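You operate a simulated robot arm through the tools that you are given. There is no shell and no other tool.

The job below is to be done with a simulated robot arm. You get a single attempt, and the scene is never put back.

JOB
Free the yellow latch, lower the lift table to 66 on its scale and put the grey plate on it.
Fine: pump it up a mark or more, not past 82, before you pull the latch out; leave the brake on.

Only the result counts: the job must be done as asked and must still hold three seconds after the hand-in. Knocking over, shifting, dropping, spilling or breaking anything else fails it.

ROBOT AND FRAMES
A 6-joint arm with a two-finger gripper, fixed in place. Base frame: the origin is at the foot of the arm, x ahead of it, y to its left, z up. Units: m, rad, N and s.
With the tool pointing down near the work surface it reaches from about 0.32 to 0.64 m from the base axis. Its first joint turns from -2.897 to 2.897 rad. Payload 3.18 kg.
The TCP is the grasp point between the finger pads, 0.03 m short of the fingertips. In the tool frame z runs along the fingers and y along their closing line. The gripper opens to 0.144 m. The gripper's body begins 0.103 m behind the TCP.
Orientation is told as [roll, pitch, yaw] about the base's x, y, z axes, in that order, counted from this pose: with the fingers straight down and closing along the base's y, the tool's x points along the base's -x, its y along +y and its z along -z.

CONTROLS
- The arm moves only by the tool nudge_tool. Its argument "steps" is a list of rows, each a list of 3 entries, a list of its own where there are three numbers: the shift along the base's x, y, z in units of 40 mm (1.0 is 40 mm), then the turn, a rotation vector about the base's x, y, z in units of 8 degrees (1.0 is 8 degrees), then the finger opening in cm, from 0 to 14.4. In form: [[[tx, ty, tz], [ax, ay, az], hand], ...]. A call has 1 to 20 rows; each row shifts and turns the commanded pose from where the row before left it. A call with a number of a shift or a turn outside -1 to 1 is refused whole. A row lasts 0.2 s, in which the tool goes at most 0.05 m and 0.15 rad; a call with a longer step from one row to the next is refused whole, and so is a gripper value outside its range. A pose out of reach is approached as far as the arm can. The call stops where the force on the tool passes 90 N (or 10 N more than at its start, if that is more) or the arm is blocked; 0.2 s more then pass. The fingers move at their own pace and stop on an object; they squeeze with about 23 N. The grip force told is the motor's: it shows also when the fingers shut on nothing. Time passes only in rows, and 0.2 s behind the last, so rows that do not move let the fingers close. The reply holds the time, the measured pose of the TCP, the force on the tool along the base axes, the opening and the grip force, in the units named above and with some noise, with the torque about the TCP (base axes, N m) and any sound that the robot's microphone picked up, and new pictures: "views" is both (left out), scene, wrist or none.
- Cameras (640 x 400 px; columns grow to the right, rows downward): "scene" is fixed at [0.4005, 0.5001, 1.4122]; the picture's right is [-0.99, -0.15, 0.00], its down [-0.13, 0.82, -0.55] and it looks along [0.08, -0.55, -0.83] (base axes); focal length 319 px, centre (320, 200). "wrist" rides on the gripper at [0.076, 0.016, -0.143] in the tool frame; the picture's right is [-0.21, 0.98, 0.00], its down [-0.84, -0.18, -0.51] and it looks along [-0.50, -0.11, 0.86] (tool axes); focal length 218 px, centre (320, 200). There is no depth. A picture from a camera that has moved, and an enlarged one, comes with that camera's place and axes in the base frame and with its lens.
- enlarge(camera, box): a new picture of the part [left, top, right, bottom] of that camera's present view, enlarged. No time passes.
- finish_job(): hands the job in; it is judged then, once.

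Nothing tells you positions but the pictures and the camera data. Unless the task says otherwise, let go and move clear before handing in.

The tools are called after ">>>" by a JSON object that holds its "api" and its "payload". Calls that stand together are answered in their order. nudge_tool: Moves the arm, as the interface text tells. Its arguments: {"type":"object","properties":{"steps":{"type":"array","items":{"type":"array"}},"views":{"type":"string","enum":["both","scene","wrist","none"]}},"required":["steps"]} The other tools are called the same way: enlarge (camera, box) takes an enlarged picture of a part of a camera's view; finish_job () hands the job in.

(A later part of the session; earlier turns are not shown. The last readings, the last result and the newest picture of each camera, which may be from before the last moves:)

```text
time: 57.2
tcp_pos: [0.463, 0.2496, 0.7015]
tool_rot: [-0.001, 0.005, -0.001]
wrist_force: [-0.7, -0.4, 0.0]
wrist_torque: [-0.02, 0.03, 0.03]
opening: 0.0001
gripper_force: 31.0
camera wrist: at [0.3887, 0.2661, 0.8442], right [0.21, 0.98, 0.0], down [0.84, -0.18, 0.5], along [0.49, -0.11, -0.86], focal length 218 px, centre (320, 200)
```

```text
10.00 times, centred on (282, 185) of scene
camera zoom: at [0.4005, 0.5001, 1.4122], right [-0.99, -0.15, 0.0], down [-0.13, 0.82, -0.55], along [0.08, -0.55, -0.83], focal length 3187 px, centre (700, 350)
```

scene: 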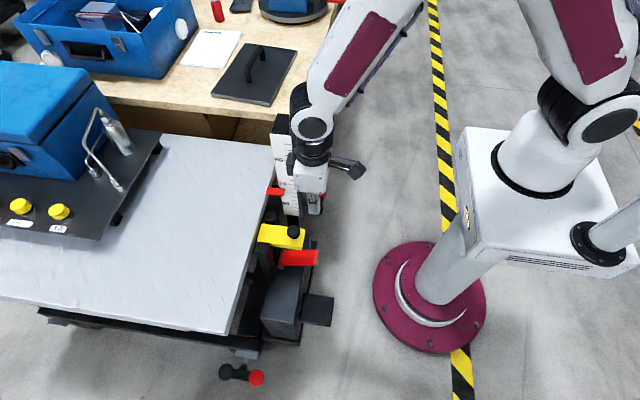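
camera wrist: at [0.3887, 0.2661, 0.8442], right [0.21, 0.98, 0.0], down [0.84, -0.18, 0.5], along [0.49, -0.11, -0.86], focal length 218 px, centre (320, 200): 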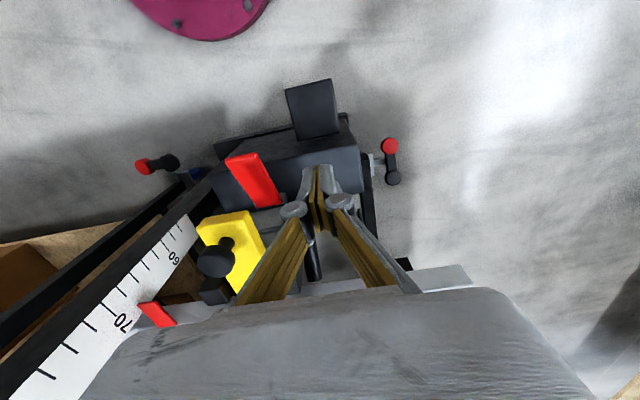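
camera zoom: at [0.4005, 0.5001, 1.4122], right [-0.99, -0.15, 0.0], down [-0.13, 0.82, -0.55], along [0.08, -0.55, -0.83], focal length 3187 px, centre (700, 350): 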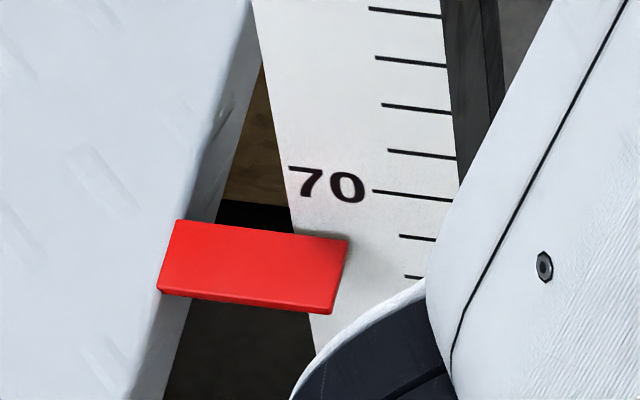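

The wrist and scene views together show the pointer sits about 7 mm in front of the scale. The true reading is therefore about 0.75 above the scene-apparent one: start 72.0, pumped to about 75.4, now about 68.1. I need about 2 more units down, and I'll re-approach the red pedal with the tilt applied only when low.

>>> {"api": "nudge_tool", "payload": {"steps": [[[-0.4, -0.9, 0], [0, 0, 0], 0], [[-0.4, -0.9, 0], [0, 0, 0], 0], [[0, -0.9, -0.3], [0, 0, 0], 0], [[0, -0.25, -0.7], [0, 0, 0], 0], [[0, 0, -0.9], [0, 0, 0], 0], [[0, 0, -0.7], [0, 0, 0], 0], [[0, 0, 0], [0, -0.45, 0], 0], [[0, 0, 0], [0, -0.4, 0], 0], [[0, 0, 0], [0, 0, 0], 0]], "views": "both"}}

```text
time: 59.2
tcp_pos: [0.4302, 0.1393, 0.5986]
tool_rot: [0.001, -0.114, 0.001]
wrist_force: [0.2, 0.1, 0.2]
wrist_torque: [-0.01, -0.04, 0.03]
opening: 0.0
gripper_force: 30.8
out of reach, approached as far as the arm can: row 7
camera wrist: at [0.3393, 0.1551, 0.7308], right [0.21, 0.98, 0.02], down [0.78, -0.18, 0.6], along [0.59, -0.11, -0.8], focal length 218 px, centre (320, 200)
```

scene: 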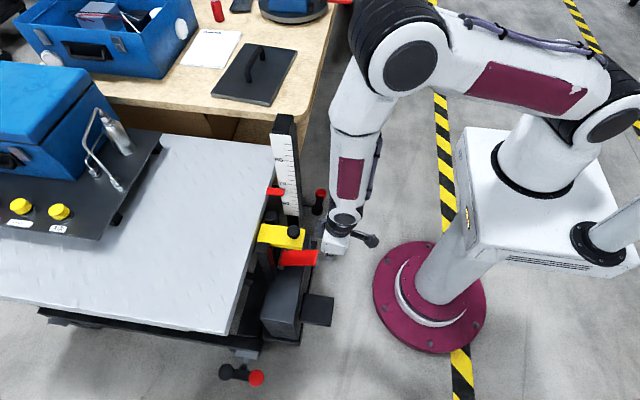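
wrist: 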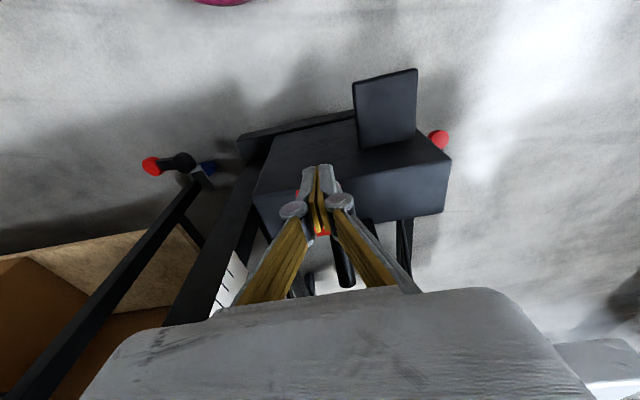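

Tilt is in place. I'll slide in over the pedal tip and descend to just above contact.

>>> {"api": "nudge_tool", "payload": {"steps": [[[0.5, -0.1, 0], [0, 0, 0], 0], [[0.42, -0.07, 0], [0, 0, 0], 0], [[0, 0, -0.5], [0, 0, 0], 0], [[0, 0, 0], [0, 0, 0], 0]], "views": "none"}}

>>> {"api": "enlarge", "payload": {"camera": "scene", "box": [240, 160, 336, 270]}}

```text
time: 60.2
tcp_pos: [0.4701, 0.1322, 0.5771]
tool_rot: [0.001, -0.115, -0.002]
wrist_force: [-0.6, -1.0, -0.4]
wrist_torque: [0.03, -0.01, -0.05]
opening: 0.0
gripper_force: 30.8
```

```text
3.64 times, centred on (288, 215) of scene
camera zoom: at [0.4005, 0.5001, 1.4122], right [-0.99, -0.15, 0.0], down [-0.13, 0.82, -0.55], along [0.08, -0.55, -0.83], focal length 1159 px, centre (436, 146)
```

zoom: 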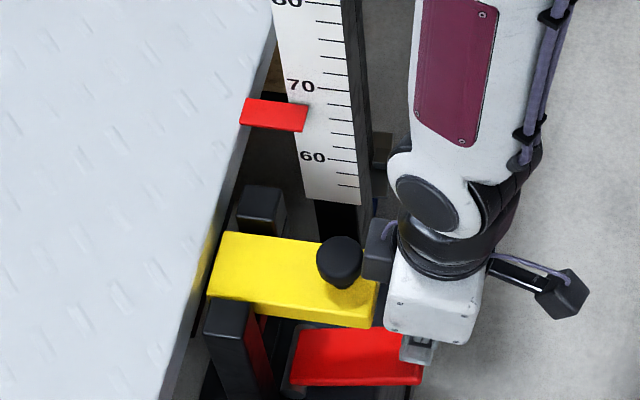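

I'll press down to the depth that worked before and check.

>>> {"api": "nudge_tool", "payload": {"steps": [[[-0.08, 0, -0.3], [0, 0, 0], 0], [[0, 0, -0.25], [0, 0, 0], 0], [[0, 0, 0], [0, 0, 0], 0]], "views": "none"}}

>>> {"api": "enlarge", "payload": {"camera": "scene", "box": [240, 160, 320, 210]}}

```text
time: 61.0
tcp_pos: [0.4666, 0.1314, 0.5548]
tool_rot: [0.001, -0.114, 0.0]
wrist_force: [-2.4, 1.0, 5.0]
wrist_torque: [0.0, 0.15, -0.01]
opening: 0.0058
gripper_force: 30.7
```

```text
8.00 times, centred on (280, 185) of scene
camera zoom: at [0.4005, 0.5001, 1.4122], right [-0.99, -0.15, 0.0], down [-0.13, 0.82, -0.55], along [0.08, -0.55, -0.83], focal length 2550 px, centre (640, 320)
```

zoom: 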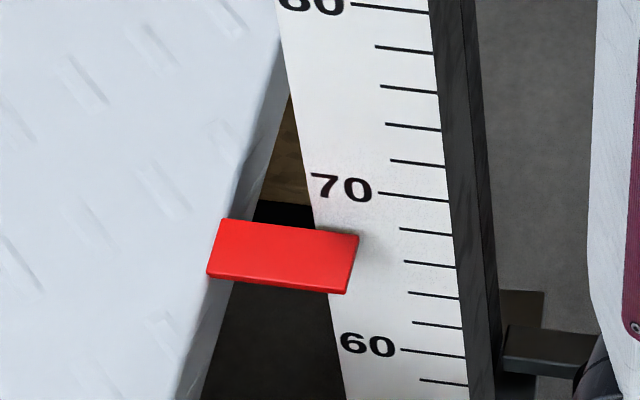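

It is dropping again (apparent about 67.15). I'll hold about 1.8 s.

>>> {"api": "nudge_tool", "payload": {"steps": [[[0, 0, 0], [0, 0, 0], 0], [[0, 0, 0], [0, 0, 0], 0], [[0, 0, 0], [0, 0, 0], 0], [[0, 0, 0], [0, 0, 0], 0], [[0, 0, 0], [0, 0, 0], 0], [[0, 0, 0], [0, 0, 0], 0], [[0, 0, 0], [0, 0, 0], 0], [[0, 0, 0], [0, 0, 0], 0]], "views": "none"}}

>>> {"api": "enlarge", "payload": {"camera": "scene", "box": [240, 160, 320, 210]}}

```text
time: 62.8
tcp_pos: [0.4665, 0.1307, 0.5561]
tool_rot: [-0.001, -0.116, 0.0]
wrist_force: [-1.4, -1.2, 2.8]
wrist_torque: [0.0, 0.06, -0.02]
opening: 0.006
gripper_force: 30.9
```

```text
8.00 times, centred on (280, 185) of scene
camera zoom: at [0.4005, 0.5001, 1.4122], right [-0.99, -0.15, 0.0], down [-0.13, 0.82, -0.55], along [0.08, -0.55, -0.83], focal length 2550 px, centre (640, 320)
```

zoom: 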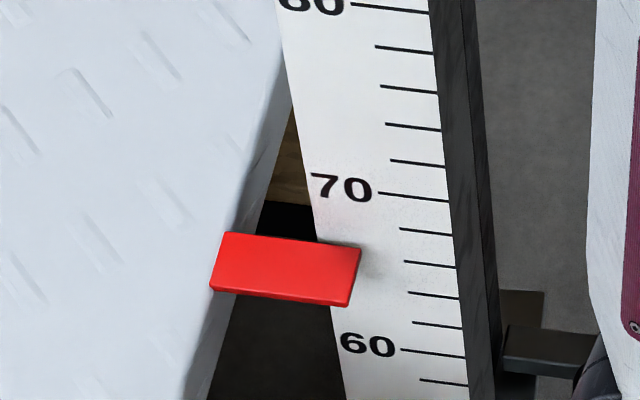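

Apparent about 66.4 (true about 67.2). I'll hold a bit more.

>>> {"api": "nudge_tool", "payload": {"steps": [[[0, 0, 0], [0, 0, 0], 0], [[0, 0, 0], [0, 0, 0], 0], [[0, 0, 0], [0, 0, 0], 0], [[0, 0, 0], [0, 0, 0], 0], [[0, 0, 0], [0, 0, 0], 0], [[0, 0, 0], [0, 0, 0], 0]], "views": "none"}}

>>> {"api": "enlarge", "payload": {"camera": "scene", "box": [240, 160, 320, 210]}}

```text
time: 64.2
tcp_pos: [0.4662, 0.1312, 0.5561]
tool_rot: [0.001, -0.115, 0.0]
wrist_force: [0.3, 2.0, 2.6]
wrist_torque: [0.0, 0.02, -0.02]
opening: 0.006
gripper_force: 30.5
```

```text
8.00 times, centred on (280, 185) of scene
camera zoom: at [0.4005, 0.5001, 1.4122], right [-0.99, -0.15, 0.0], down [-0.13, 0.82, -0.55], along [0.08, -0.55, -0.83], focal length 2550 px, centre (640, 320)
```

zoom: 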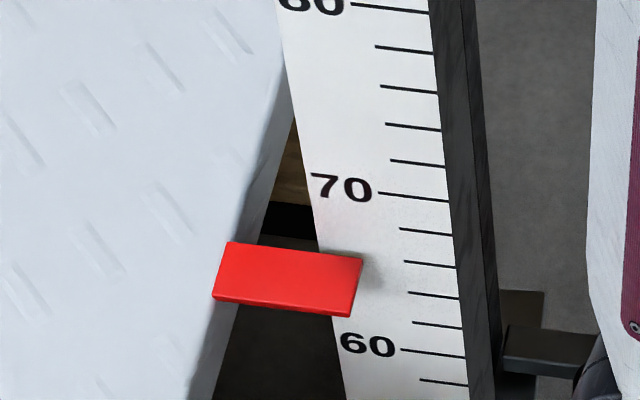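

Apparent about 65.8 (true about 66.6). I'll hold about 1 s more and lift off.

>>> {"api": "nudge_tool", "payload": {"steps": [[[0, 0, 0], [0, 0, 0], 0], [[0, 0, 0], [0, 0, 0], 0], [[0, 0, 0], [0, 0, 0], 0], [[0, 0, 0], [0, 0, 0], 0], [[0, 0, 0], [0, 0, 0], 0], [[0, 0, 0.5], [0, 0, 0], 0], [[0, 0, 0.3], [0, 0, 0], 0]], "views": "none"}}

>>> {"api": "enlarge", "payload": {"camera": "scene", "box": [240, 160, 320, 210]}}

```text
time: 65.8
tcp_pos: [0.4672, 0.1298, 0.5908]
tool_rot: [-0.001, -0.114, 0.0]
wrist_force: [0.0, -0.5, 0.0]
wrist_torque: [0.0, -0.01, -0.02]
opening: 0.0001
gripper_force: 30.7
```

```text
8.00 times, centred on (280, 185) of scene
camera zoom: at [0.4005, 0.5001, 1.4122], right [-0.99, -0.15, 0.0], down [-0.13, 0.82, -0.55], along [0.08, -0.55, -0.83], focal length 2550 px, centre (640, 320)
```

zoom: 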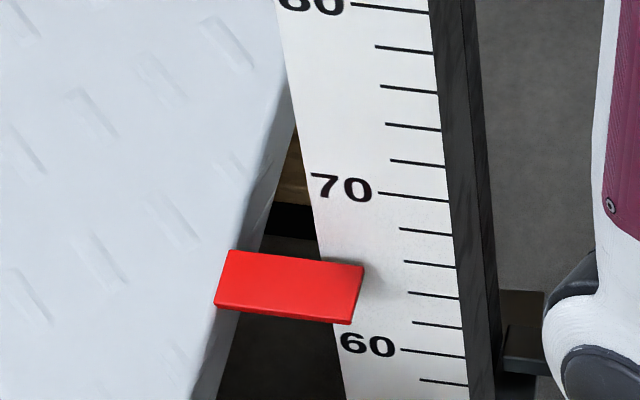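

Apparent about 65.3, so true should be about 66.0. I'll back off and verify from the flatter wrist viewpoint.

>>> {"api": "nudge_tool", "payload": {"steps": [[[-0.5, 0, 0.2], [0, 0.4, 0], 0], [[-0.4, 0, 0.3], [0, 0.42, 0], 0], [[0, 0.5, 0.8], [0, 0, 0], 0], [[0, 0.9, 0.8], [0, 0, 0], 0], [[0.4, 0.9, 0.2], [0, 0, 0], 0], [[0.4, 0.7, 0], [0, 0, 0], 0], [[0, 0, 0], [0, 0, 0], 0]], "views": "wrist"}}

>>> {"api": "enlarge", "payload": {"camera": "wrist", "box": [80, 250, 208, 330]}}

>>> {"api": "enlarge", "payload": {"camera": "scene", "box": [250, 165, 314, 205]}}

```text
time: 67.4
tcp_pos: [0.4695, 0.2406, 0.6632]
tool_rot: [-0.029, -0.091, 0.0]
wrist_force: [-0.2, -0.2, 0.4]
wrist_torque: [0.0, -0.01, 0.02]
opening: 0.0
gripper_force: 30.8
out of reach, approached as far as the arm can: row 1, 2, 5, 6
camera wrist: at [0.38, 0.2614, 0.7968], right [0.21, 0.98, -0.01], down [0.79, -0.17, 0.59], along [0.57, -0.13, -0.81], focal length 218 px, centre (320, 200)
```

wrist: 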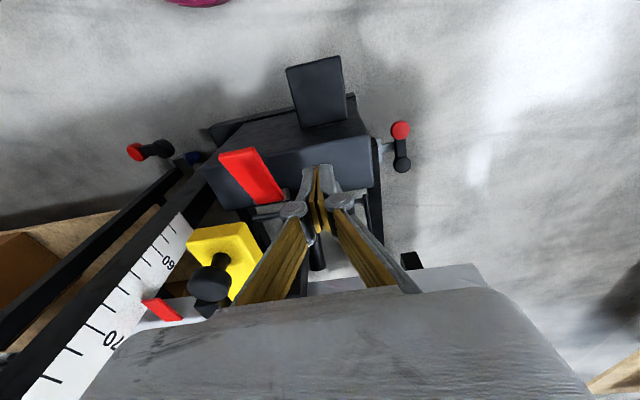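

```text
5.00 times, centred on (144, 290) of wrist
camera zoom: at [0.38, 0.2614, 0.7968], right [0.21, 0.98, -0.01], down [0.79, -0.17, 0.59], along [0.57, -0.13, -0.81], focal length 1091 px, centre (1200, -250)
```

zoom: 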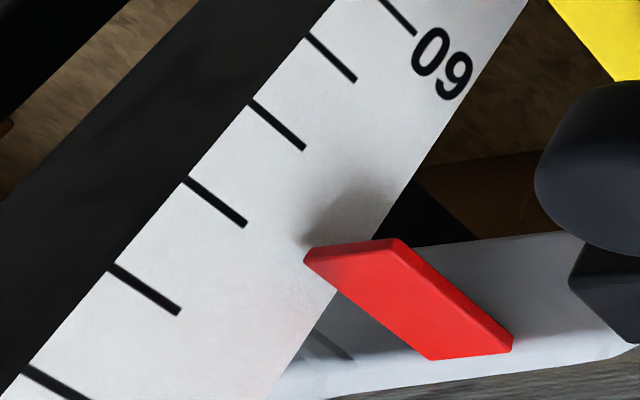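

```text
10.00 times, centred on (282, 185) of scene
camera zoom: at [0.4005, 0.5001, 1.4122], right [-0.99, -0.15, 0.0], down [-0.13, 0.82, -0.55], along [0.08, -0.55, -0.83], focal length 3187 px, centre (700, 350)
```

zoom: 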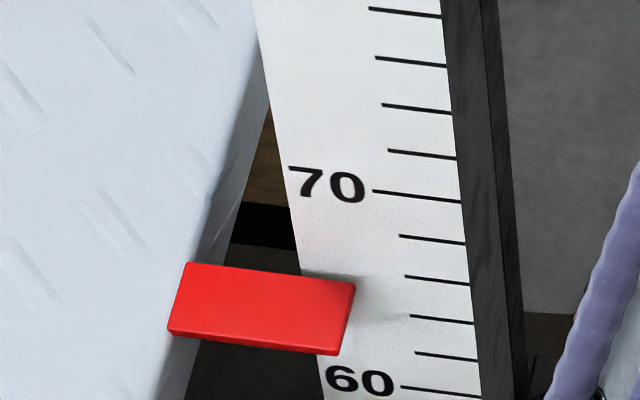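

Both views agree on about 66.0. Next is the grey plate on the bench; I'll raise the arm and turn to look at it for accurate positions.

>>> {"api": "nudge_tool", "payload": {"steps": [[[-0.3, 0, 0.9], [0.2, 0.65, 0], 2], [[-0.3, 0, 0.9], [0, 0, 0], 2], [[-0.3, -0.3, 0.9], [0, 0, 0], 2], [[-0.3, -0.3, 0.9], [0, 0, 0], 2], [[-0.3, -0.3, 0.9], [0, 0, 0], 2], [[0, -0.3, 0.9], [0, 0, 0], 2], [[0, -0.8, 0.8], [0, 0, -0.5], 2], [[0, -0.9, 0.3], [0, 0, -0.7], 2], [[0, -0.9, 0], [0, 0, -0.7], 2], [[0, -0.9, 0], [0, 0, -0.7], 2], [[0, -0.9, 0], [0, 0, -0.7], 2], [[0, -0.9, 0], [0, 0, -0.7], 2], [[0, 0, 0], [0, 0, 0], 2]]}}

```text
time: 70.2
tcp_pos: [0.3612, -0.0375, 0.8317]
tool_rot: [-0.042, -0.081, -0.558]
wrist_force: [0.3, -1.0, 0.0]
wrist_torque: [0.03, 0.02, 0.03]
opening: 0.0203
gripper_force: 0.0
out of reach, approached as far as the arm can: row 1, 3, 4, 5, 6, 7, 8, 9, 10
camera wrist: at [0.2979, 0.0283, 0.9663], right [0.7, 0.72, -0.02], down [0.59, -0.56, 0.58], along [0.4, -0.42, -0.81], focal length 218 px, centre (320, 200)
```

scene: 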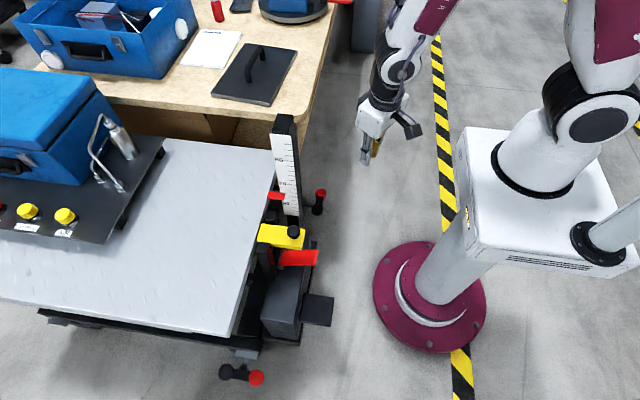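
wrist: 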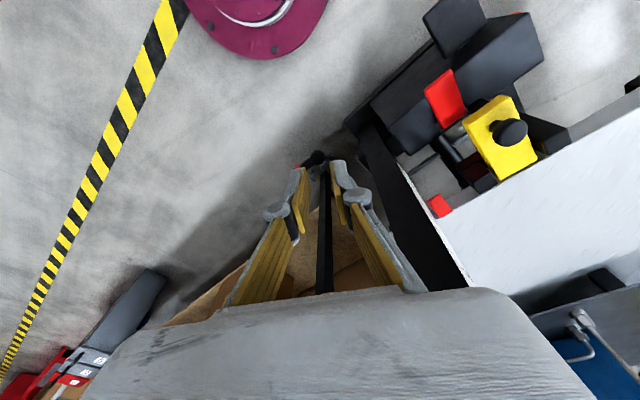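

The wrist is off again in this close-in region. I'll move outward to where it can be straightened the same way as before.

>>> {"api": "nudge_tool", "payload": {"steps": [[[0.8, -0.2, 0], [0, 0, 0], 2], [[0.8, -0.2, 0], [0, 0, 0], 2], [[0.8, -0.2, 0], [0, 0, 0], 2], [[0, 0, 0], [0, 0, 0], 2]], "views": "both"}}

```text
time: 71.2
tcp_pos: [0.4419, -0.057, 0.8054]
tool_rot: [-0.055, -0.096, -0.557]
wrist_force: [0.3, -0.9, -0.5]
wrist_torque: [-0.02, 0.01, 0.01]
opening: 0.0202
gripper_force: 0.1
out of reach, approached as far as the arm can: row 1, 2, 3
camera wrist: at [0.378, 0.0101, 0.9383], right [0.7, 0.72, -0.03], down [0.59, -0.55, 0.6], along [0.41, -0.43, -0.8], focal length 218 px, centre (320, 200)
```

scene: 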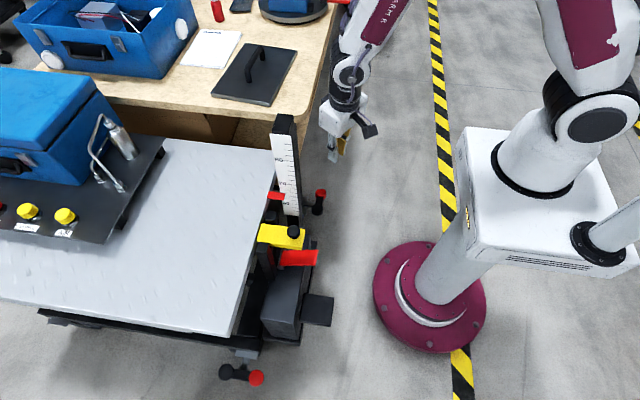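
wrist: 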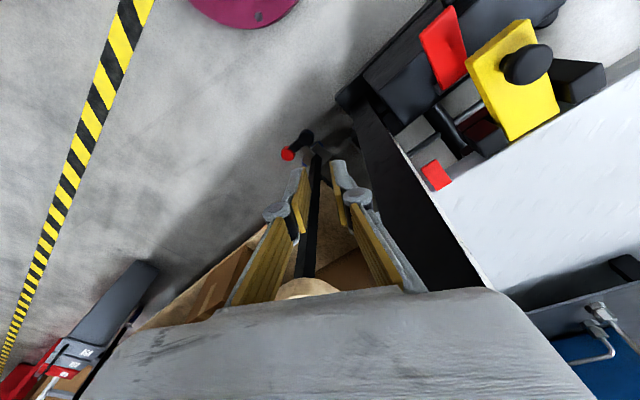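

I'll repeat the swing, mirrored this time: first sideways tilt, then outward.

>>> {"api": "nudge_tool", "payload": {"steps": [[[0, 0, 0.4], [-0.5, -0.3, 0], 2], [[0, 0, 0.4], [-0.5, -0.5, 0], 2], [[0, 0, 0], [0, -0.6, 0], 2], [[0, 0, 0], [0, 0, 0], 2]], "views": "none"}}

```text
time: 72.2
tcp_pos: [0.4389, -0.0591, 0.8364]
tool_rot: [-0.05, -0.311, -0.563]
wrist_force: [-0.4, 0.7, -0.2]
wrist_torque: [0.03, -0.05, -0.02]
opening: 0.0201
gripper_force: 0.1
```

Going well. Continuing the swing to outward tilt.

>>> {"api": "nudge_tool", "payload": {"steps": [[[0, 0, 0], [0.2, -0.5, 0], 2], [[0, 0, 0], [0.2, -0.5, 0], 2], [[0, 0, 0], [0.35, -0.2, 0], 2], [[0, 0, 0], [0.35, -0.2, 0], 2], [[0, 0, 0], [0, 0, 0], 2]], "views": "none"}}

```text
time: 73.4
tcp_pos: [0.4407, -0.0601, 0.8382]
tool_rot: [0.16, -0.399, -0.639]
wrist_force: [-0.7, -0.4, 0.2]
wrist_torque: [-0.02, 0.0, -0.05]
opening: 0.02
gripper_force: 0.0
```

No complaints at all. Now bring the tool upright through the aligned direction.

>>> {"api": "nudge_tool", "payload": {"steps": [[[0, 0, 0], [0.1, 0.8, 0], 2], [[0, 0, 0], [0.1, 0.8, 0], 2], [[0, 0, 0], [0.1, 0.8, 0], 2], [[0, 0, 0], [0.1, 0.8, 0], 2], [[0, 0, 0], [0, 0, 0], 2]], "views": "scene"}}

```text
time: 74.6
tcp_pos: [0.4392, -0.0567, 0.8375]
tool_rot: [-0.017, 0.012, -0.613]
wrist_force: [-0.4, -0.1, 0.2]
wrist_torque: [-0.01, -0.02, -0.01]
opening: 0.0202
gripper_force: 0.1
```

scene: 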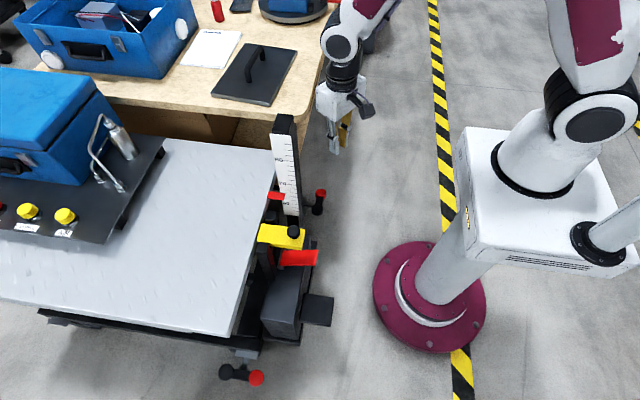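

The arm is straight again with no complaints. I'll raise it and open the fingers to see the plate.

>>> {"api": "nudge_tool", "payload": {"steps": [[[0, 0, 1], [0.1, -0.05, 0], 12], [[0, 0, 1], [0, 0, 0], 14], [[0, 0, 1], [0, 0, 0], 14], [[0, 0, 1], [0, 0, 0], 14], [[0, 0, 1], [0, 0, 0], 14], [[0.2, -0.2, 1], [0, 0, 0], 14], [[0, 0, 0], [0, 0, 0], 14]], "views": "both"}}

```text
time: 76.2
tcp_pos: [0.4315, -0.0563, 1.0025]
tool_rot: [0.001, 0.006, -0.614]
wrist_force: [0.4, 0.5, -0.1]
wrist_torque: [-0.02, -0.02, -0.01]
opening: 0.1398
gripper_force: 0.0
out of reach, approached as far as the arm can: row 5, 6
camera wrist: at [0.3798, 0.0003, 1.146], right [0.73, 0.68, 0.0], down [0.59, -0.63, 0.5], along [0.34, -0.37, -0.87], focal length 218 px, centre (320, 200)
```

scene: 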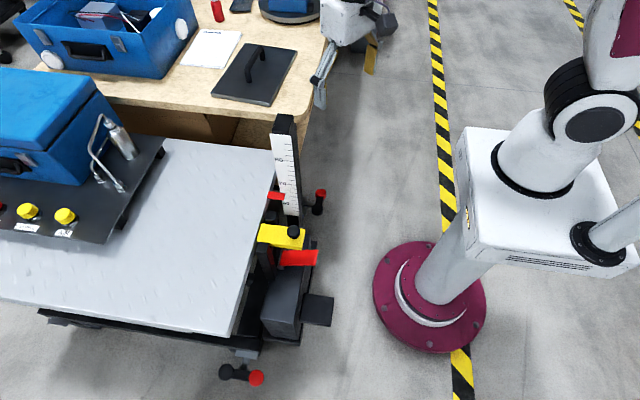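
wrist: 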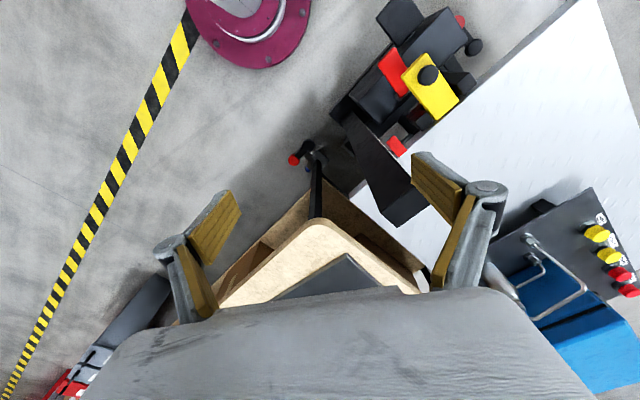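

The bench top is at about z 0.80, and the plate spans roughly x 0.64–0.82, y −0.20 to −0.47. Its handle bar runs along y at about (0.73, −0.335, 0.865), beyond vertical-tool reach, so I'll need an outward tilt. First I'll move outward and turn the gripper so it closes across the bar.

>>> {"api": "nudge_tool", "payload": {"steps": [[[0.3, -0.6, 0], [0, 0, -0.95], 8], [[0.3, -0.6, 0], [0, 0, -0.95], 8], [[0.3, -0.6, 0], [0, 0, -0.95], 8], [[0.3, -0.6, 0], [0, 0, -0.95], 8], [[0.3, -0.6, 0], [0, 0, -0.95], 8], [[0.2, -0.6, 0], [0, 0, -0.95], 8], [[0.2, -0.5, 0], [0, 0, -0.95], 8], [[0.2, 0, 0], [0, 0, -0.95], 8], [[0, 0, 0], [0, 0, 0], 8]], "views": "both"}}

```text
time: 78.2
tcp_pos: [0.4941, -0.2135, 0.9561]
tool_rot: [0.005, 0.011, -1.677]
wrist_force: [-0.2, 0.0, -0.4]
wrist_torque: [0.01, -0.03, 0.0]
opening: 0.08
gripper_force: 0.1
out of reach, approached as far as the arm can: row 1, 2, 3, 4, 5, 6, 7, 8
camera wrist: at [0.5181, -0.1408, 1.0992], right [0.95, -0.31, 0.0], down [-0.27, -0.82, 0.5], along [-0.15, -0.47, -0.87], focal length 218 px, centre (320, 200)
```

scene: 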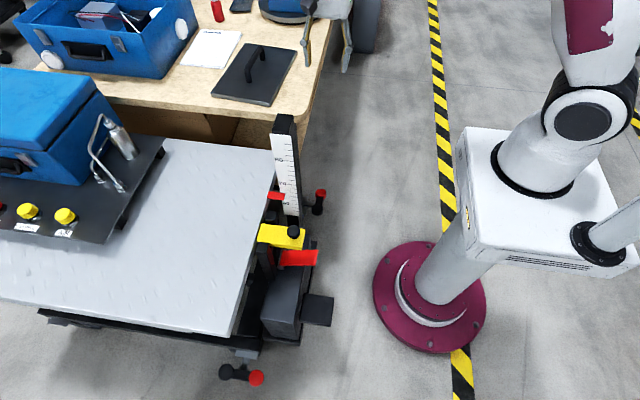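
wrist: 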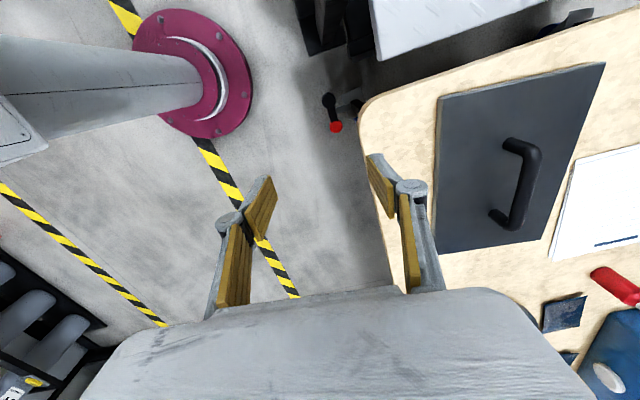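

The plate and handle are clearly visible now: handle centre about (0.726, −0.338), bar height about 0.858, bar about 3.8° off the y axis. I'll start tilting outward while moving toward it, keeping high.

>>> {"api": "nudge_tool", "payload": {"steps": [[[0.3, -0.1, -0.3], [-0.2, -0.8, 0], 8], [[0.4, -0.2, 0], [-0.2, -0.8, 0], 8], [[0.4, -0.2, 0], [-0.2, -0.8, 0], 8], [[0, 0, 0], [0, 0, 0], 8]], "views": "both"}}

```text
time: 79.2
tcp_pos: [0.54, -0.2349, 0.9446]
tool_rot: [0.341, -0.036, -1.676]
wrist_force: [0.5, 0.7, -0.4]
wrist_torque: [0.02, 0.04, 0.0]
opening: 0.0802
gripper_force: 0.0
camera wrist: at [0.5166, -0.1504, 1.0803], right [0.9, -0.29, 0.33], down [-0.43, -0.79, 0.45], along [0.13, -0.54, -0.83], focal length 218 px, centre (320, 200)
```

scene: 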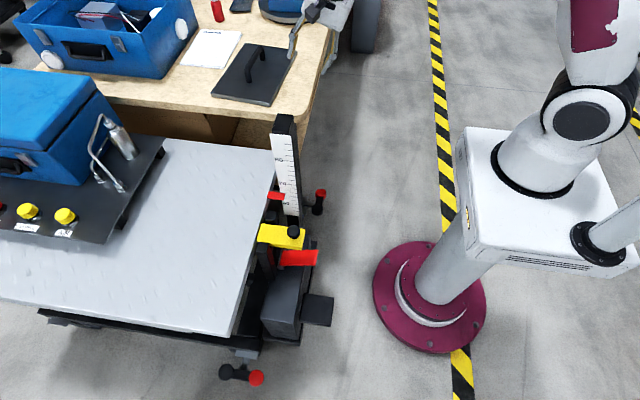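
wrist: 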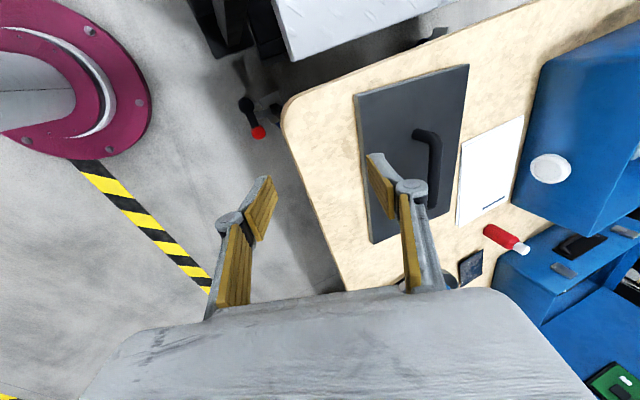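

The tilt is going smoothly. Continuing to about 45° while heading to a pre-grasp point up the approach line.

>>> {"api": "nudge_tool", "payload": {"steps": [[[0.6, -0.45, 0], [-0.2, -0.76, 0], 8], [[0.6, -0.45, 0], [-0.2, -0.76, 0], 8], [[0.6, -0.45, 0], [-0.2, -0.76, 0], 8], [[0.6, -0.45, 0], [-0.2, -0.76, 0], 8], [[0.55, -0.3, 0], [0, 0, 0], 8], [[0, 0, 0], [0, 0, 0], 8]], "views": "both"}}

```text
time: 80.6
tcp_pos: [0.6582, -0.3165, 0.9447]
tool_rot: [0.777, -0.096, -1.706]
wrist_force: [0.8, -0.3, -0.6]
wrist_torque: [-0.02, -0.05, 0.0]
opening: 0.08
gripper_force: 0.0
camera wrist: at [0.5825, -0.2192, 1.0497], right [0.67, -0.23, 0.7], down [-0.59, -0.74, 0.32], along [0.45, -0.63, -0.64], focal length 218 px, centre (320, 200)
```

scene: 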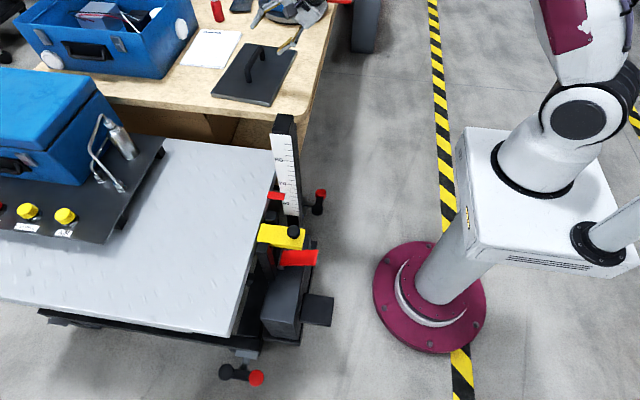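
wrist: 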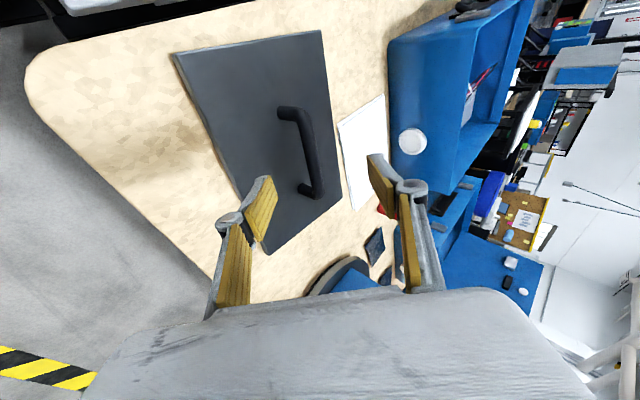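

At 45° tilt the closing line is perpendicular to the bar and I'm on the approach line. I'll narrow the fingers to 3.6 cm, correct about 11 mm sideways and advance most of the way.

>>> {"api": "nudge_tool", "payload": {"steps": [[[-0.2, -0.035, -0.19], [0, 0, 0], 3.6], [[0.34, -0.08, -0.355], [0, 0, 0], 3.6], [[0.34, -0.08, -0.355], [0, 0, 0], 3.6], [[0.34, -0.08, -0.355], [0, 0, 0], 3.6], [[0, 0, 0], [0, 0, 0], 3.6]], "views": "both"}}

>>> {"api": "enlarge", "payload": {"camera": "wrist", "box": [220, 80, 428, 240]}}

>>> {"api": "enlarge", "payload": {"camera": "scene", "box": [200, 10, 328, 110]}}

```text
time: 81.8
tcp_pos: [0.6913, -0.3286, 0.8949]
tool_rot: [0.775, -0.098, -1.707]
wrist_force: [-0.2, 0.0, -0.5]
wrist_torque: [-0.01, -0.01, 0.01]
opening: 0.0362
gripper_force: 0.0
camera wrist: at [0.6161, -0.2295, 1.0004], right [0.67, -0.23, 0.7], down [-0.59, -0.74, 0.32], along [0.45, -0.63, -0.64], focal length 218 px, centre (320, 200)
```

scene: 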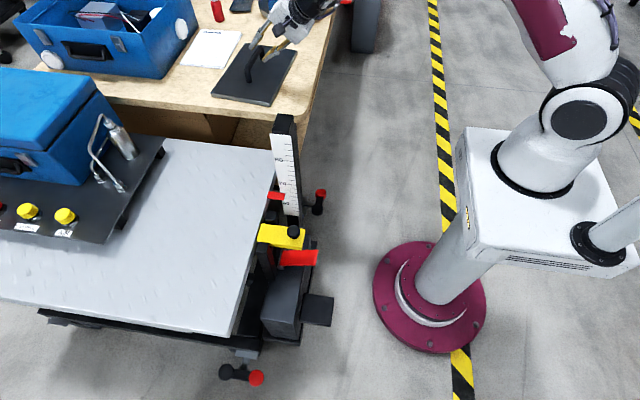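
wrist: 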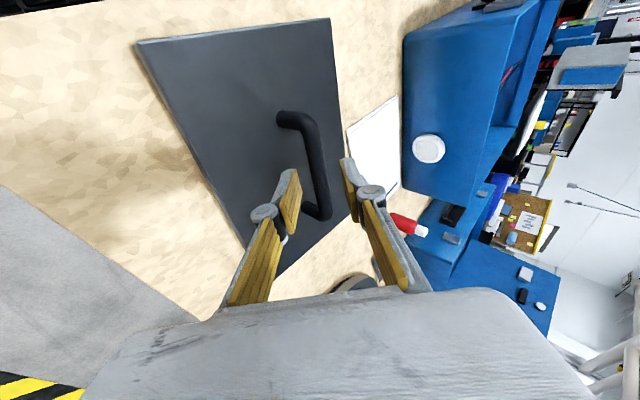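

```text
2.50 times, centred on (324, 160) of wrist
camera zoom: at [0.6161, -0.2295, 1.0004], right [0.67, -0.23, 0.7], down [-0.59, -0.74, 0.32], along [0.45, -0.63, -0.64], focal length 546 px, centre (310, 300)
```

zoom: 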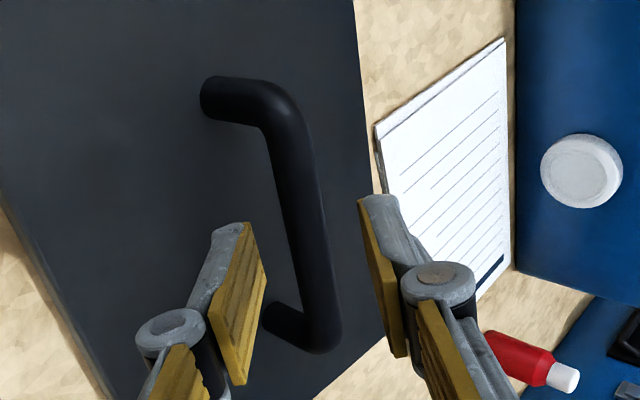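

```text
4.00 times, centred on (264, 60) of scene
camera zoom: at [0.4005, 0.5001, 1.4122], right [-0.99, -0.15, 0.0], down [-0.13, 0.82, -0.55], along [0.08, -0.55, -0.83], focal length 1275 px, centre (544, 760)
```

zoom: 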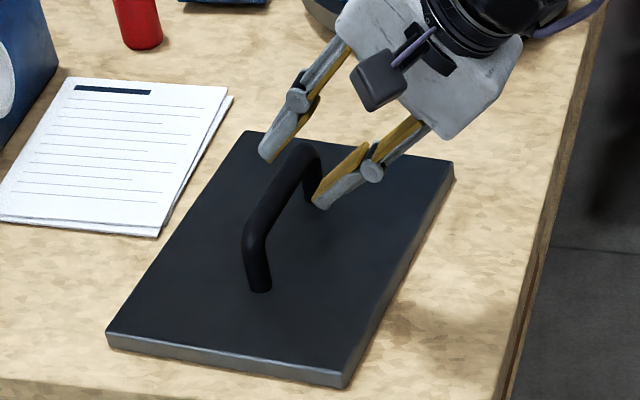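

The bar is centred between the fingers. I'll advance the last 4 cm slowly and grip.

>>> {"api": "nudge_tool", "payload": {"steps": [[[0.22, -0.065, -0.25], [0, 0, 0], 3.6], [[0.22, -0.065, -0.25], [0, 0, 0], 3.6], [[0.2, -0.06, -0.23], [0, 0, 0], 3.6], [[0, 0, 0], [0, 0, 0], 3.6]], "views": "both"}}

>>> {"api": "enlarge", "payload": {"camera": "wrist", "box": [220, 80, 428, 240]}}

>>> {"api": "enlarge", "payload": {"camera": "scene", "box": [200, 10, 328, 110]}}

```text
time: 82.8
tcp_pos: [0.7177, -0.3363, 0.8682]
tool_rot: [0.778, -0.098, -1.706]
wrist_force: [0.0, -0.2, 0.5]
wrist_torque: [-0.04, 0.03, -0.03]
opening: 0.0359
gripper_force: 0.1
camera wrist: at [0.6411, -0.2384, 0.9724], right [0.67, -0.23, 0.7], down [-0.59, -0.74, 0.32], along [0.45, -0.63, -0.64], focal length 218 px, centre (320, 200)
```

scene: 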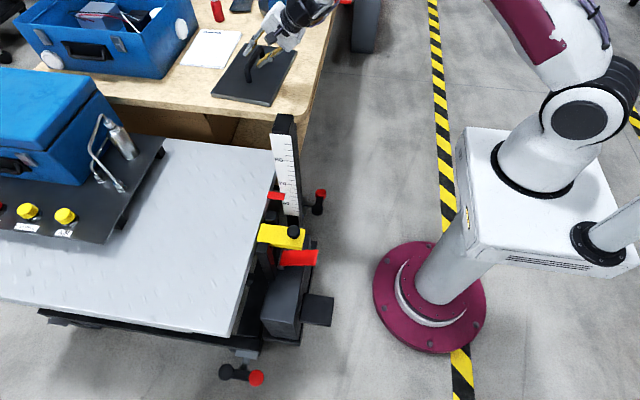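
wrist: 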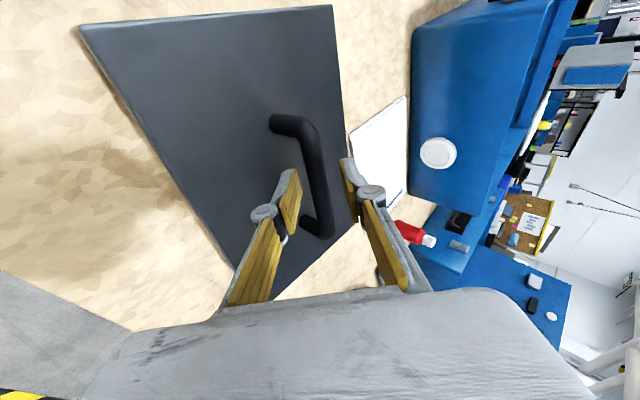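

```text
2.50 times, centred on (324, 160) of wrist
camera zoom: at [0.6411, -0.2384, 0.9724], right [0.67, -0.23, 0.7], down [-0.59, -0.74, 0.32], along [0.45, -0.63, -0.64], focal length 546 px, centre (310, 300)
```

zoom: 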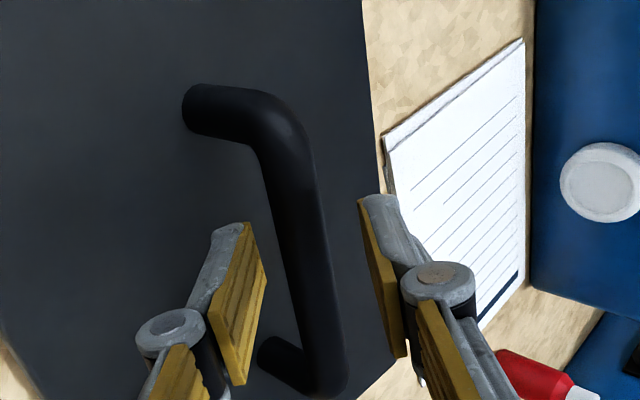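

```text
4.00 times, centred on (264, 60) of scene
camera zoom: at [0.4005, 0.5001, 1.4122], right [-0.99, -0.15, 0.0], down [-0.13, 0.82, -0.55], along [0.08, -0.55, -0.83], focal length 1275 px, centre (544, 760)
```

zoom: 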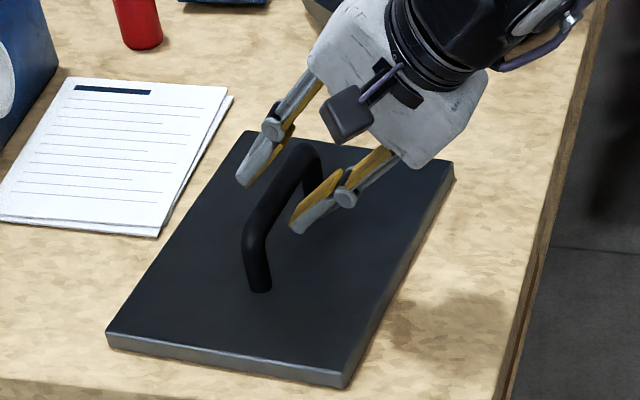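

The bar sits between the pads about 1 cm past the grasp point. I'll advance 5 mm more and close.

>>> {"api": "nudge_tool", "payload": {"steps": [[[0.085, -0.01, -0.09], [0, 0, 0], 3.6], [[0, 0, 0], [0, 0, 0], 0], [[0, 0, 0], [0, 0, 0], 0], [[0, 0, 0], [0, 0, 0], 0]], "views": "both"}}

>>> {"api": "enlarge", "payload": {"camera": "scene", "box": [200, 10, 328, 110]}}

```text
time: 83.8
tcp_pos: [0.7185, -0.3374, 0.8635]
tool_rot: [0.775, -0.099, -1.708]
wrist_force: [-3.9, -0.7, 4.6]
wrist_torque: [0.06, -0.03, 0.01]
opening: 0.0061
gripper_force: 23.0
camera wrist: at [0.644, -0.2386, 0.9681], right [0.67, -0.24, 0.7], down [-0.59, -0.74, 0.32], along [0.45, -0.63, -0.64], focal length 218 px, centre (320, 200)
```

scene: 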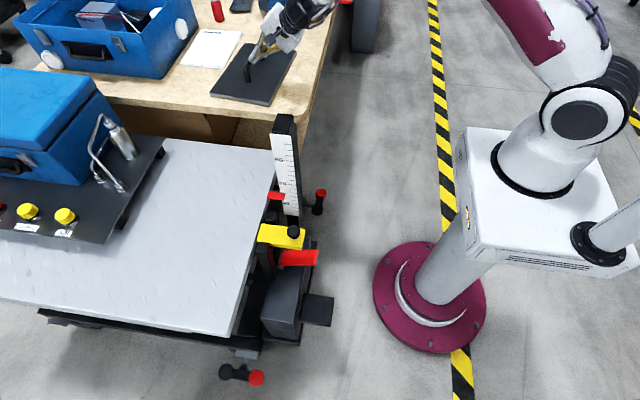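
wrist: 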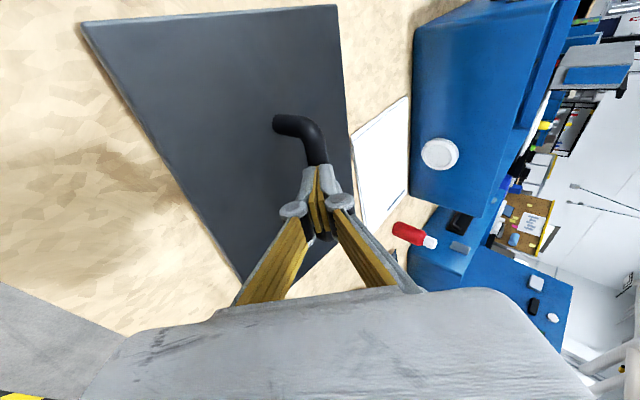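

```text
4.00 times, centred on (264, 60) of scene
camera zoom: at [0.4005, 0.5001, 1.4122], right [-0.99, -0.15, 0.0], down [-0.13, 0.82, -0.55], along [0.08, -0.55, -0.83], focal length 1275 px, centre (544, 760)
```

zoom: 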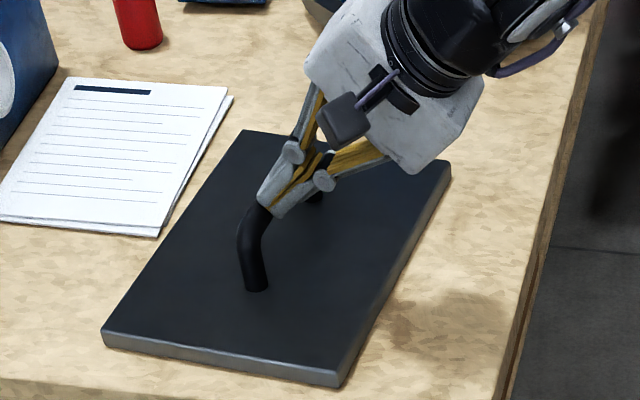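

The opening reads only 6 mm, which suggests the fingers closed in front of the bar instead of around it. Let me look closely.

>>> {"api": "enlarge", "payload": {"camera": "wrist", "box": [250, 100, 378, 260]}}

>>> {"api": "enlarge", "payload": {"camera": "scene", "box": [232, 30, 296, 80]}}

```text
2.50 times, centred on (314, 180) of wrist
camera zoom: at [0.644, -0.2386, 0.9681], right [0.67, -0.24, 0.7], down [-0.59, -0.74, 0.32], along [0.45, -0.63, -0.64], focal length 546 px, centre (335, 250)
```

zoom: 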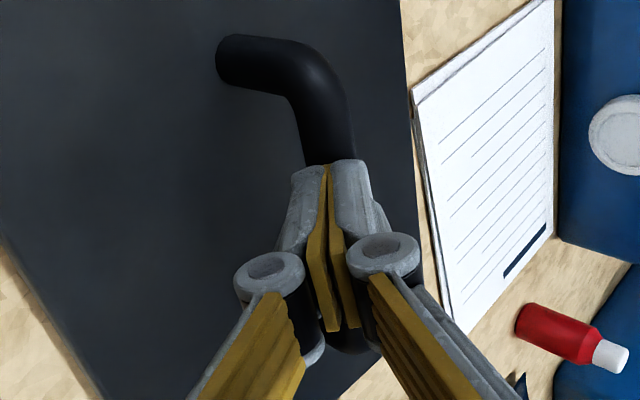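

```text
8.00 times, centred on (264, 55) of scene
camera zoom: at [0.4005, 0.5001, 1.4122], right [-0.99, -0.15, 0.0], down [-0.13, 0.82, -0.55], along [0.08, -0.55, -0.83], focal length 2550 px, centre (768, 1360)
```

zoom: 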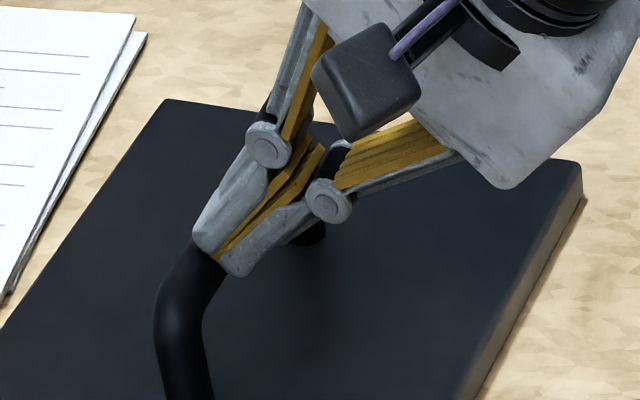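

Yes, the fingertips stopped on top of the bar, which sits lower than I estimated (about z 0.836, plate top about 0.80). I'll back off 1 cm, reopen and advance deeper.

>>> {"api": "nudge_tool", "payload": {"steps": [[[-0.17, 0.04, 0.18], [0, 0, 0], 0], [[0, -0.15, 0], [0, 0, 0], 3.6], [[0, 0, 0], [0, 0, 0], 3.6], [[0.26, -0.06, -0.27], [0, 0, 0], 3.6], [[0.25, -0.06, -0.26], [0, 0, 0], 3.6], [[0, 0, 0], [0, 0, 0], 3.6]], "views": "both"}}

>>> {"api": "enlarge", "payload": {"camera": "wrist", "box": [250, 100, 378, 260]}}

>>> {"api": "enlarge", "payload": {"camera": "scene", "box": [232, 30, 296, 80]}}

```text
time: 85.2
tcp_pos: [0.7316, -0.3447, 0.8472]
tool_rot: [0.774, -0.098, -1.707]
wrist_force: [-0.6, 0.9, 0.4]
wrist_torque: [0.01, 0.0, -0.02]
opening: 0.0357
gripper_force: 0.0
camera wrist: at [0.6571, -0.2461, 0.9516], right [0.67, -0.23, 0.7], down [-0.59, -0.74, 0.32], along [0.45, -0.63, -0.64], focal length 218 px, centre (320, 200)
```

scene: 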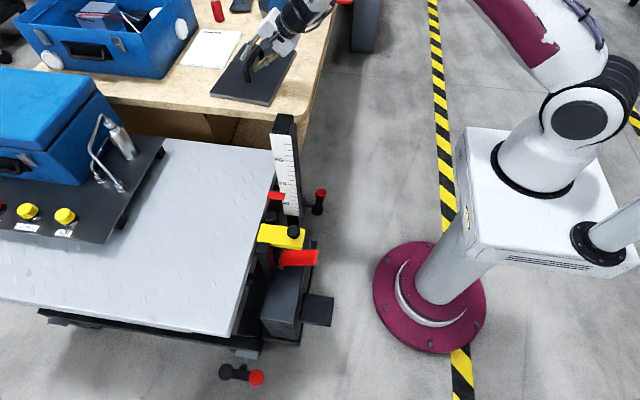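
wrist: 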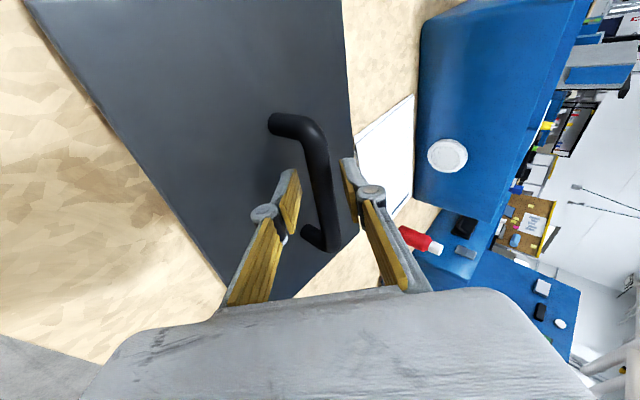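

```text
2.50 times, centred on (314, 180) of wrist
camera zoom: at [0.6571, -0.2461, 0.9516], right [0.67, -0.23, 0.7], down [-0.59, -0.74, 0.32], along [0.45, -0.63, -0.64], focal length 546 px, centre (335, 250)
```

zoom: 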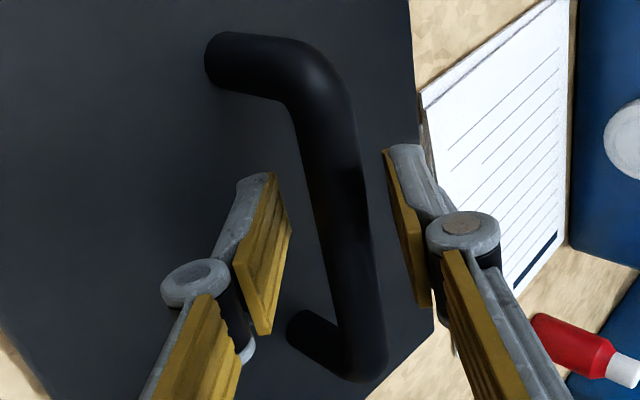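

```text
8.00 times, centred on (264, 55) of scene
camera zoom: at [0.4005, 0.5001, 1.4122], right [-0.99, -0.15, 0.0], down [-0.13, 0.82, -0.55], along [0.08, -0.55, -0.83], focal length 2550 px, centre (768, 1360)
```

zoom: 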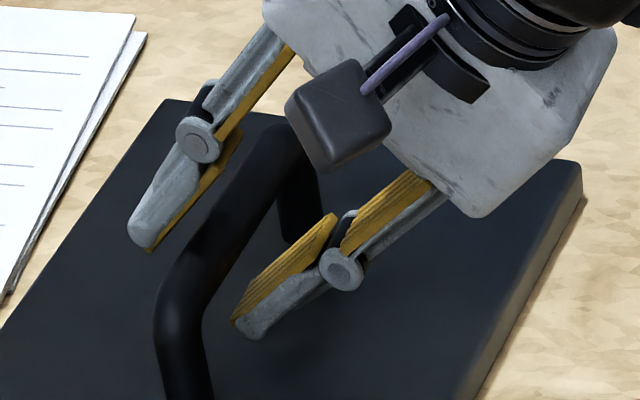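

Now the fingers clearly straddle the bar. I'll centre by a few mm and close.

>>> {"api": "nudge_tool", "payload": {"steps": [[[0.1, 0, 0.05], [0, 0, 0], 3.6], [[0, 0, 0], [0, 0, 0], 0], [[0, 0, 0], [0, 0, 0], 0], [[0, 0, 0], [0, 0, 0], 0]], "views": "scene"}}

>>> {"api": "enlarge", "payload": {"camera": "scene", "box": [232, 30, 296, 80]}}

>>> {"api": "enlarge", "payload": {"camera": "wrist", "box": [250, 100, 378, 260]}}

```text
time: 86.2
tcp_pos: [0.736, -0.3444, 0.85]
tool_rot: [0.774, -0.096, -1.706]
wrist_force: [0.5, 1.9, -0.2]
wrist_torque: [0.55, 0.06, -0.12]
opening: 0.0181
gripper_force: 23.4
```

scene: 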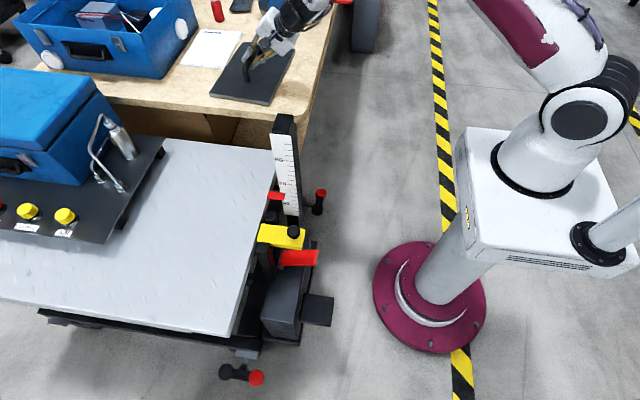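

```text
8.00 times, centred on (264, 55) of scene
camera zoom: at [0.4005, 0.5001, 1.4122], right [-0.99, -0.15, 0.0], down [-0.13, 0.82, -0.55], along [0.08, -0.55, -0.83], focal length 2550 px, centre (768, 1360)
```

zoom: 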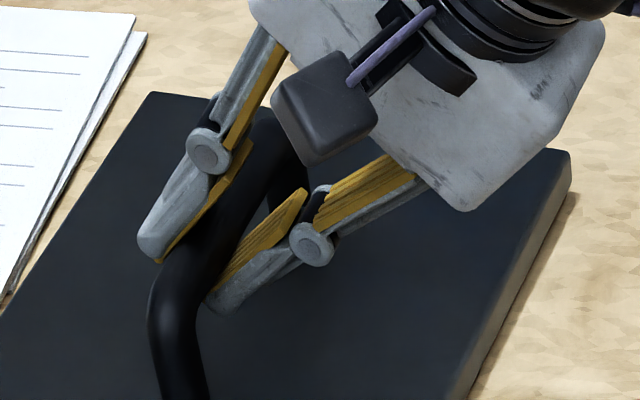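

```text
2.50 times, centred on (314, 180) of wrist
camera zoom: at [0.6611, -0.2457, 0.954], right [0.67, -0.24, 0.7], down [-0.59, -0.74, 0.32], along [0.45, -0.63, -0.64], focal length 546 px, centre (335, 250)
```

zoom: 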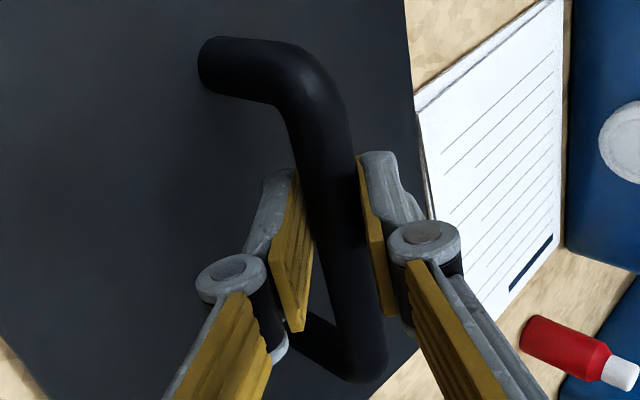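

The bar is firmly gripped at 18 mm. I'll lift slowly and watch the load.

>>> {"api": "nudge_tool", "payload": {"steps": [[[0, 0, 0.25], [0, 0, 0], 0], [[0, 0, 0.25], [0, 0, 0], 0], [[0, 0, 0.25], [0, 0, 0], 0], [[0, 0, 0], [0, 0, 0], 0]], "views": "scene"}}

>>> {"api": "enlarge", "payload": {"camera": "scene", "box": [190, 10, 318, 110]}}

```text
time: 87.2
tcp_pos: [0.7369, -0.3451, 0.8794]
tool_rot: [0.776, -0.095, -1.707]
wrist_force: [0.4, 0.0, -12.2]
wrist_torque: [0.26, 0.1, -0.01]
opening: 0.0173
gripper_force: 23.1
```

scene: 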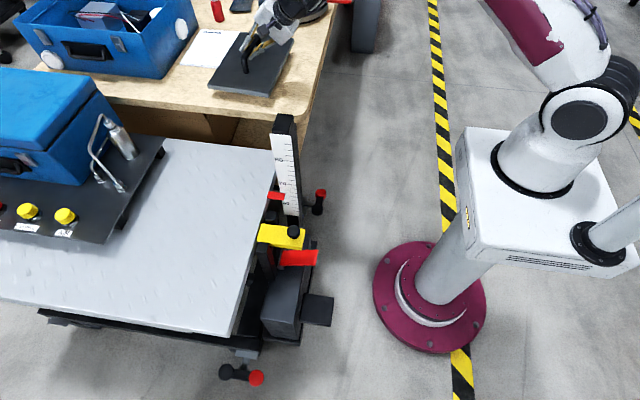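

```text
4.00 times, centred on (254, 60) of scene
camera zoom: at [0.4005, 0.5001, 1.4122], right [-0.99, -0.15, 0.0], down [-0.13, 0.82, -0.55], along [0.08, -0.55, -0.83], focal length 1275 px, centre (584, 760)
```

zoom: 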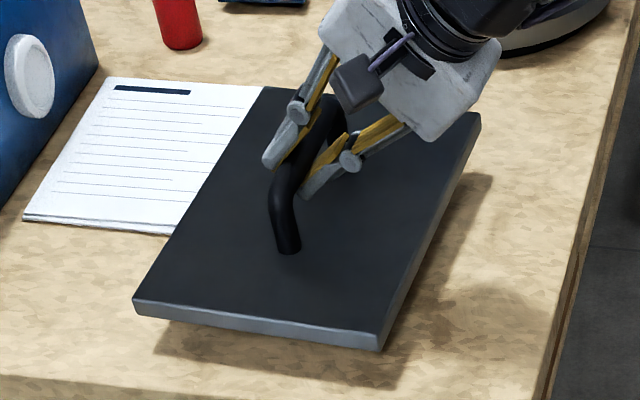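

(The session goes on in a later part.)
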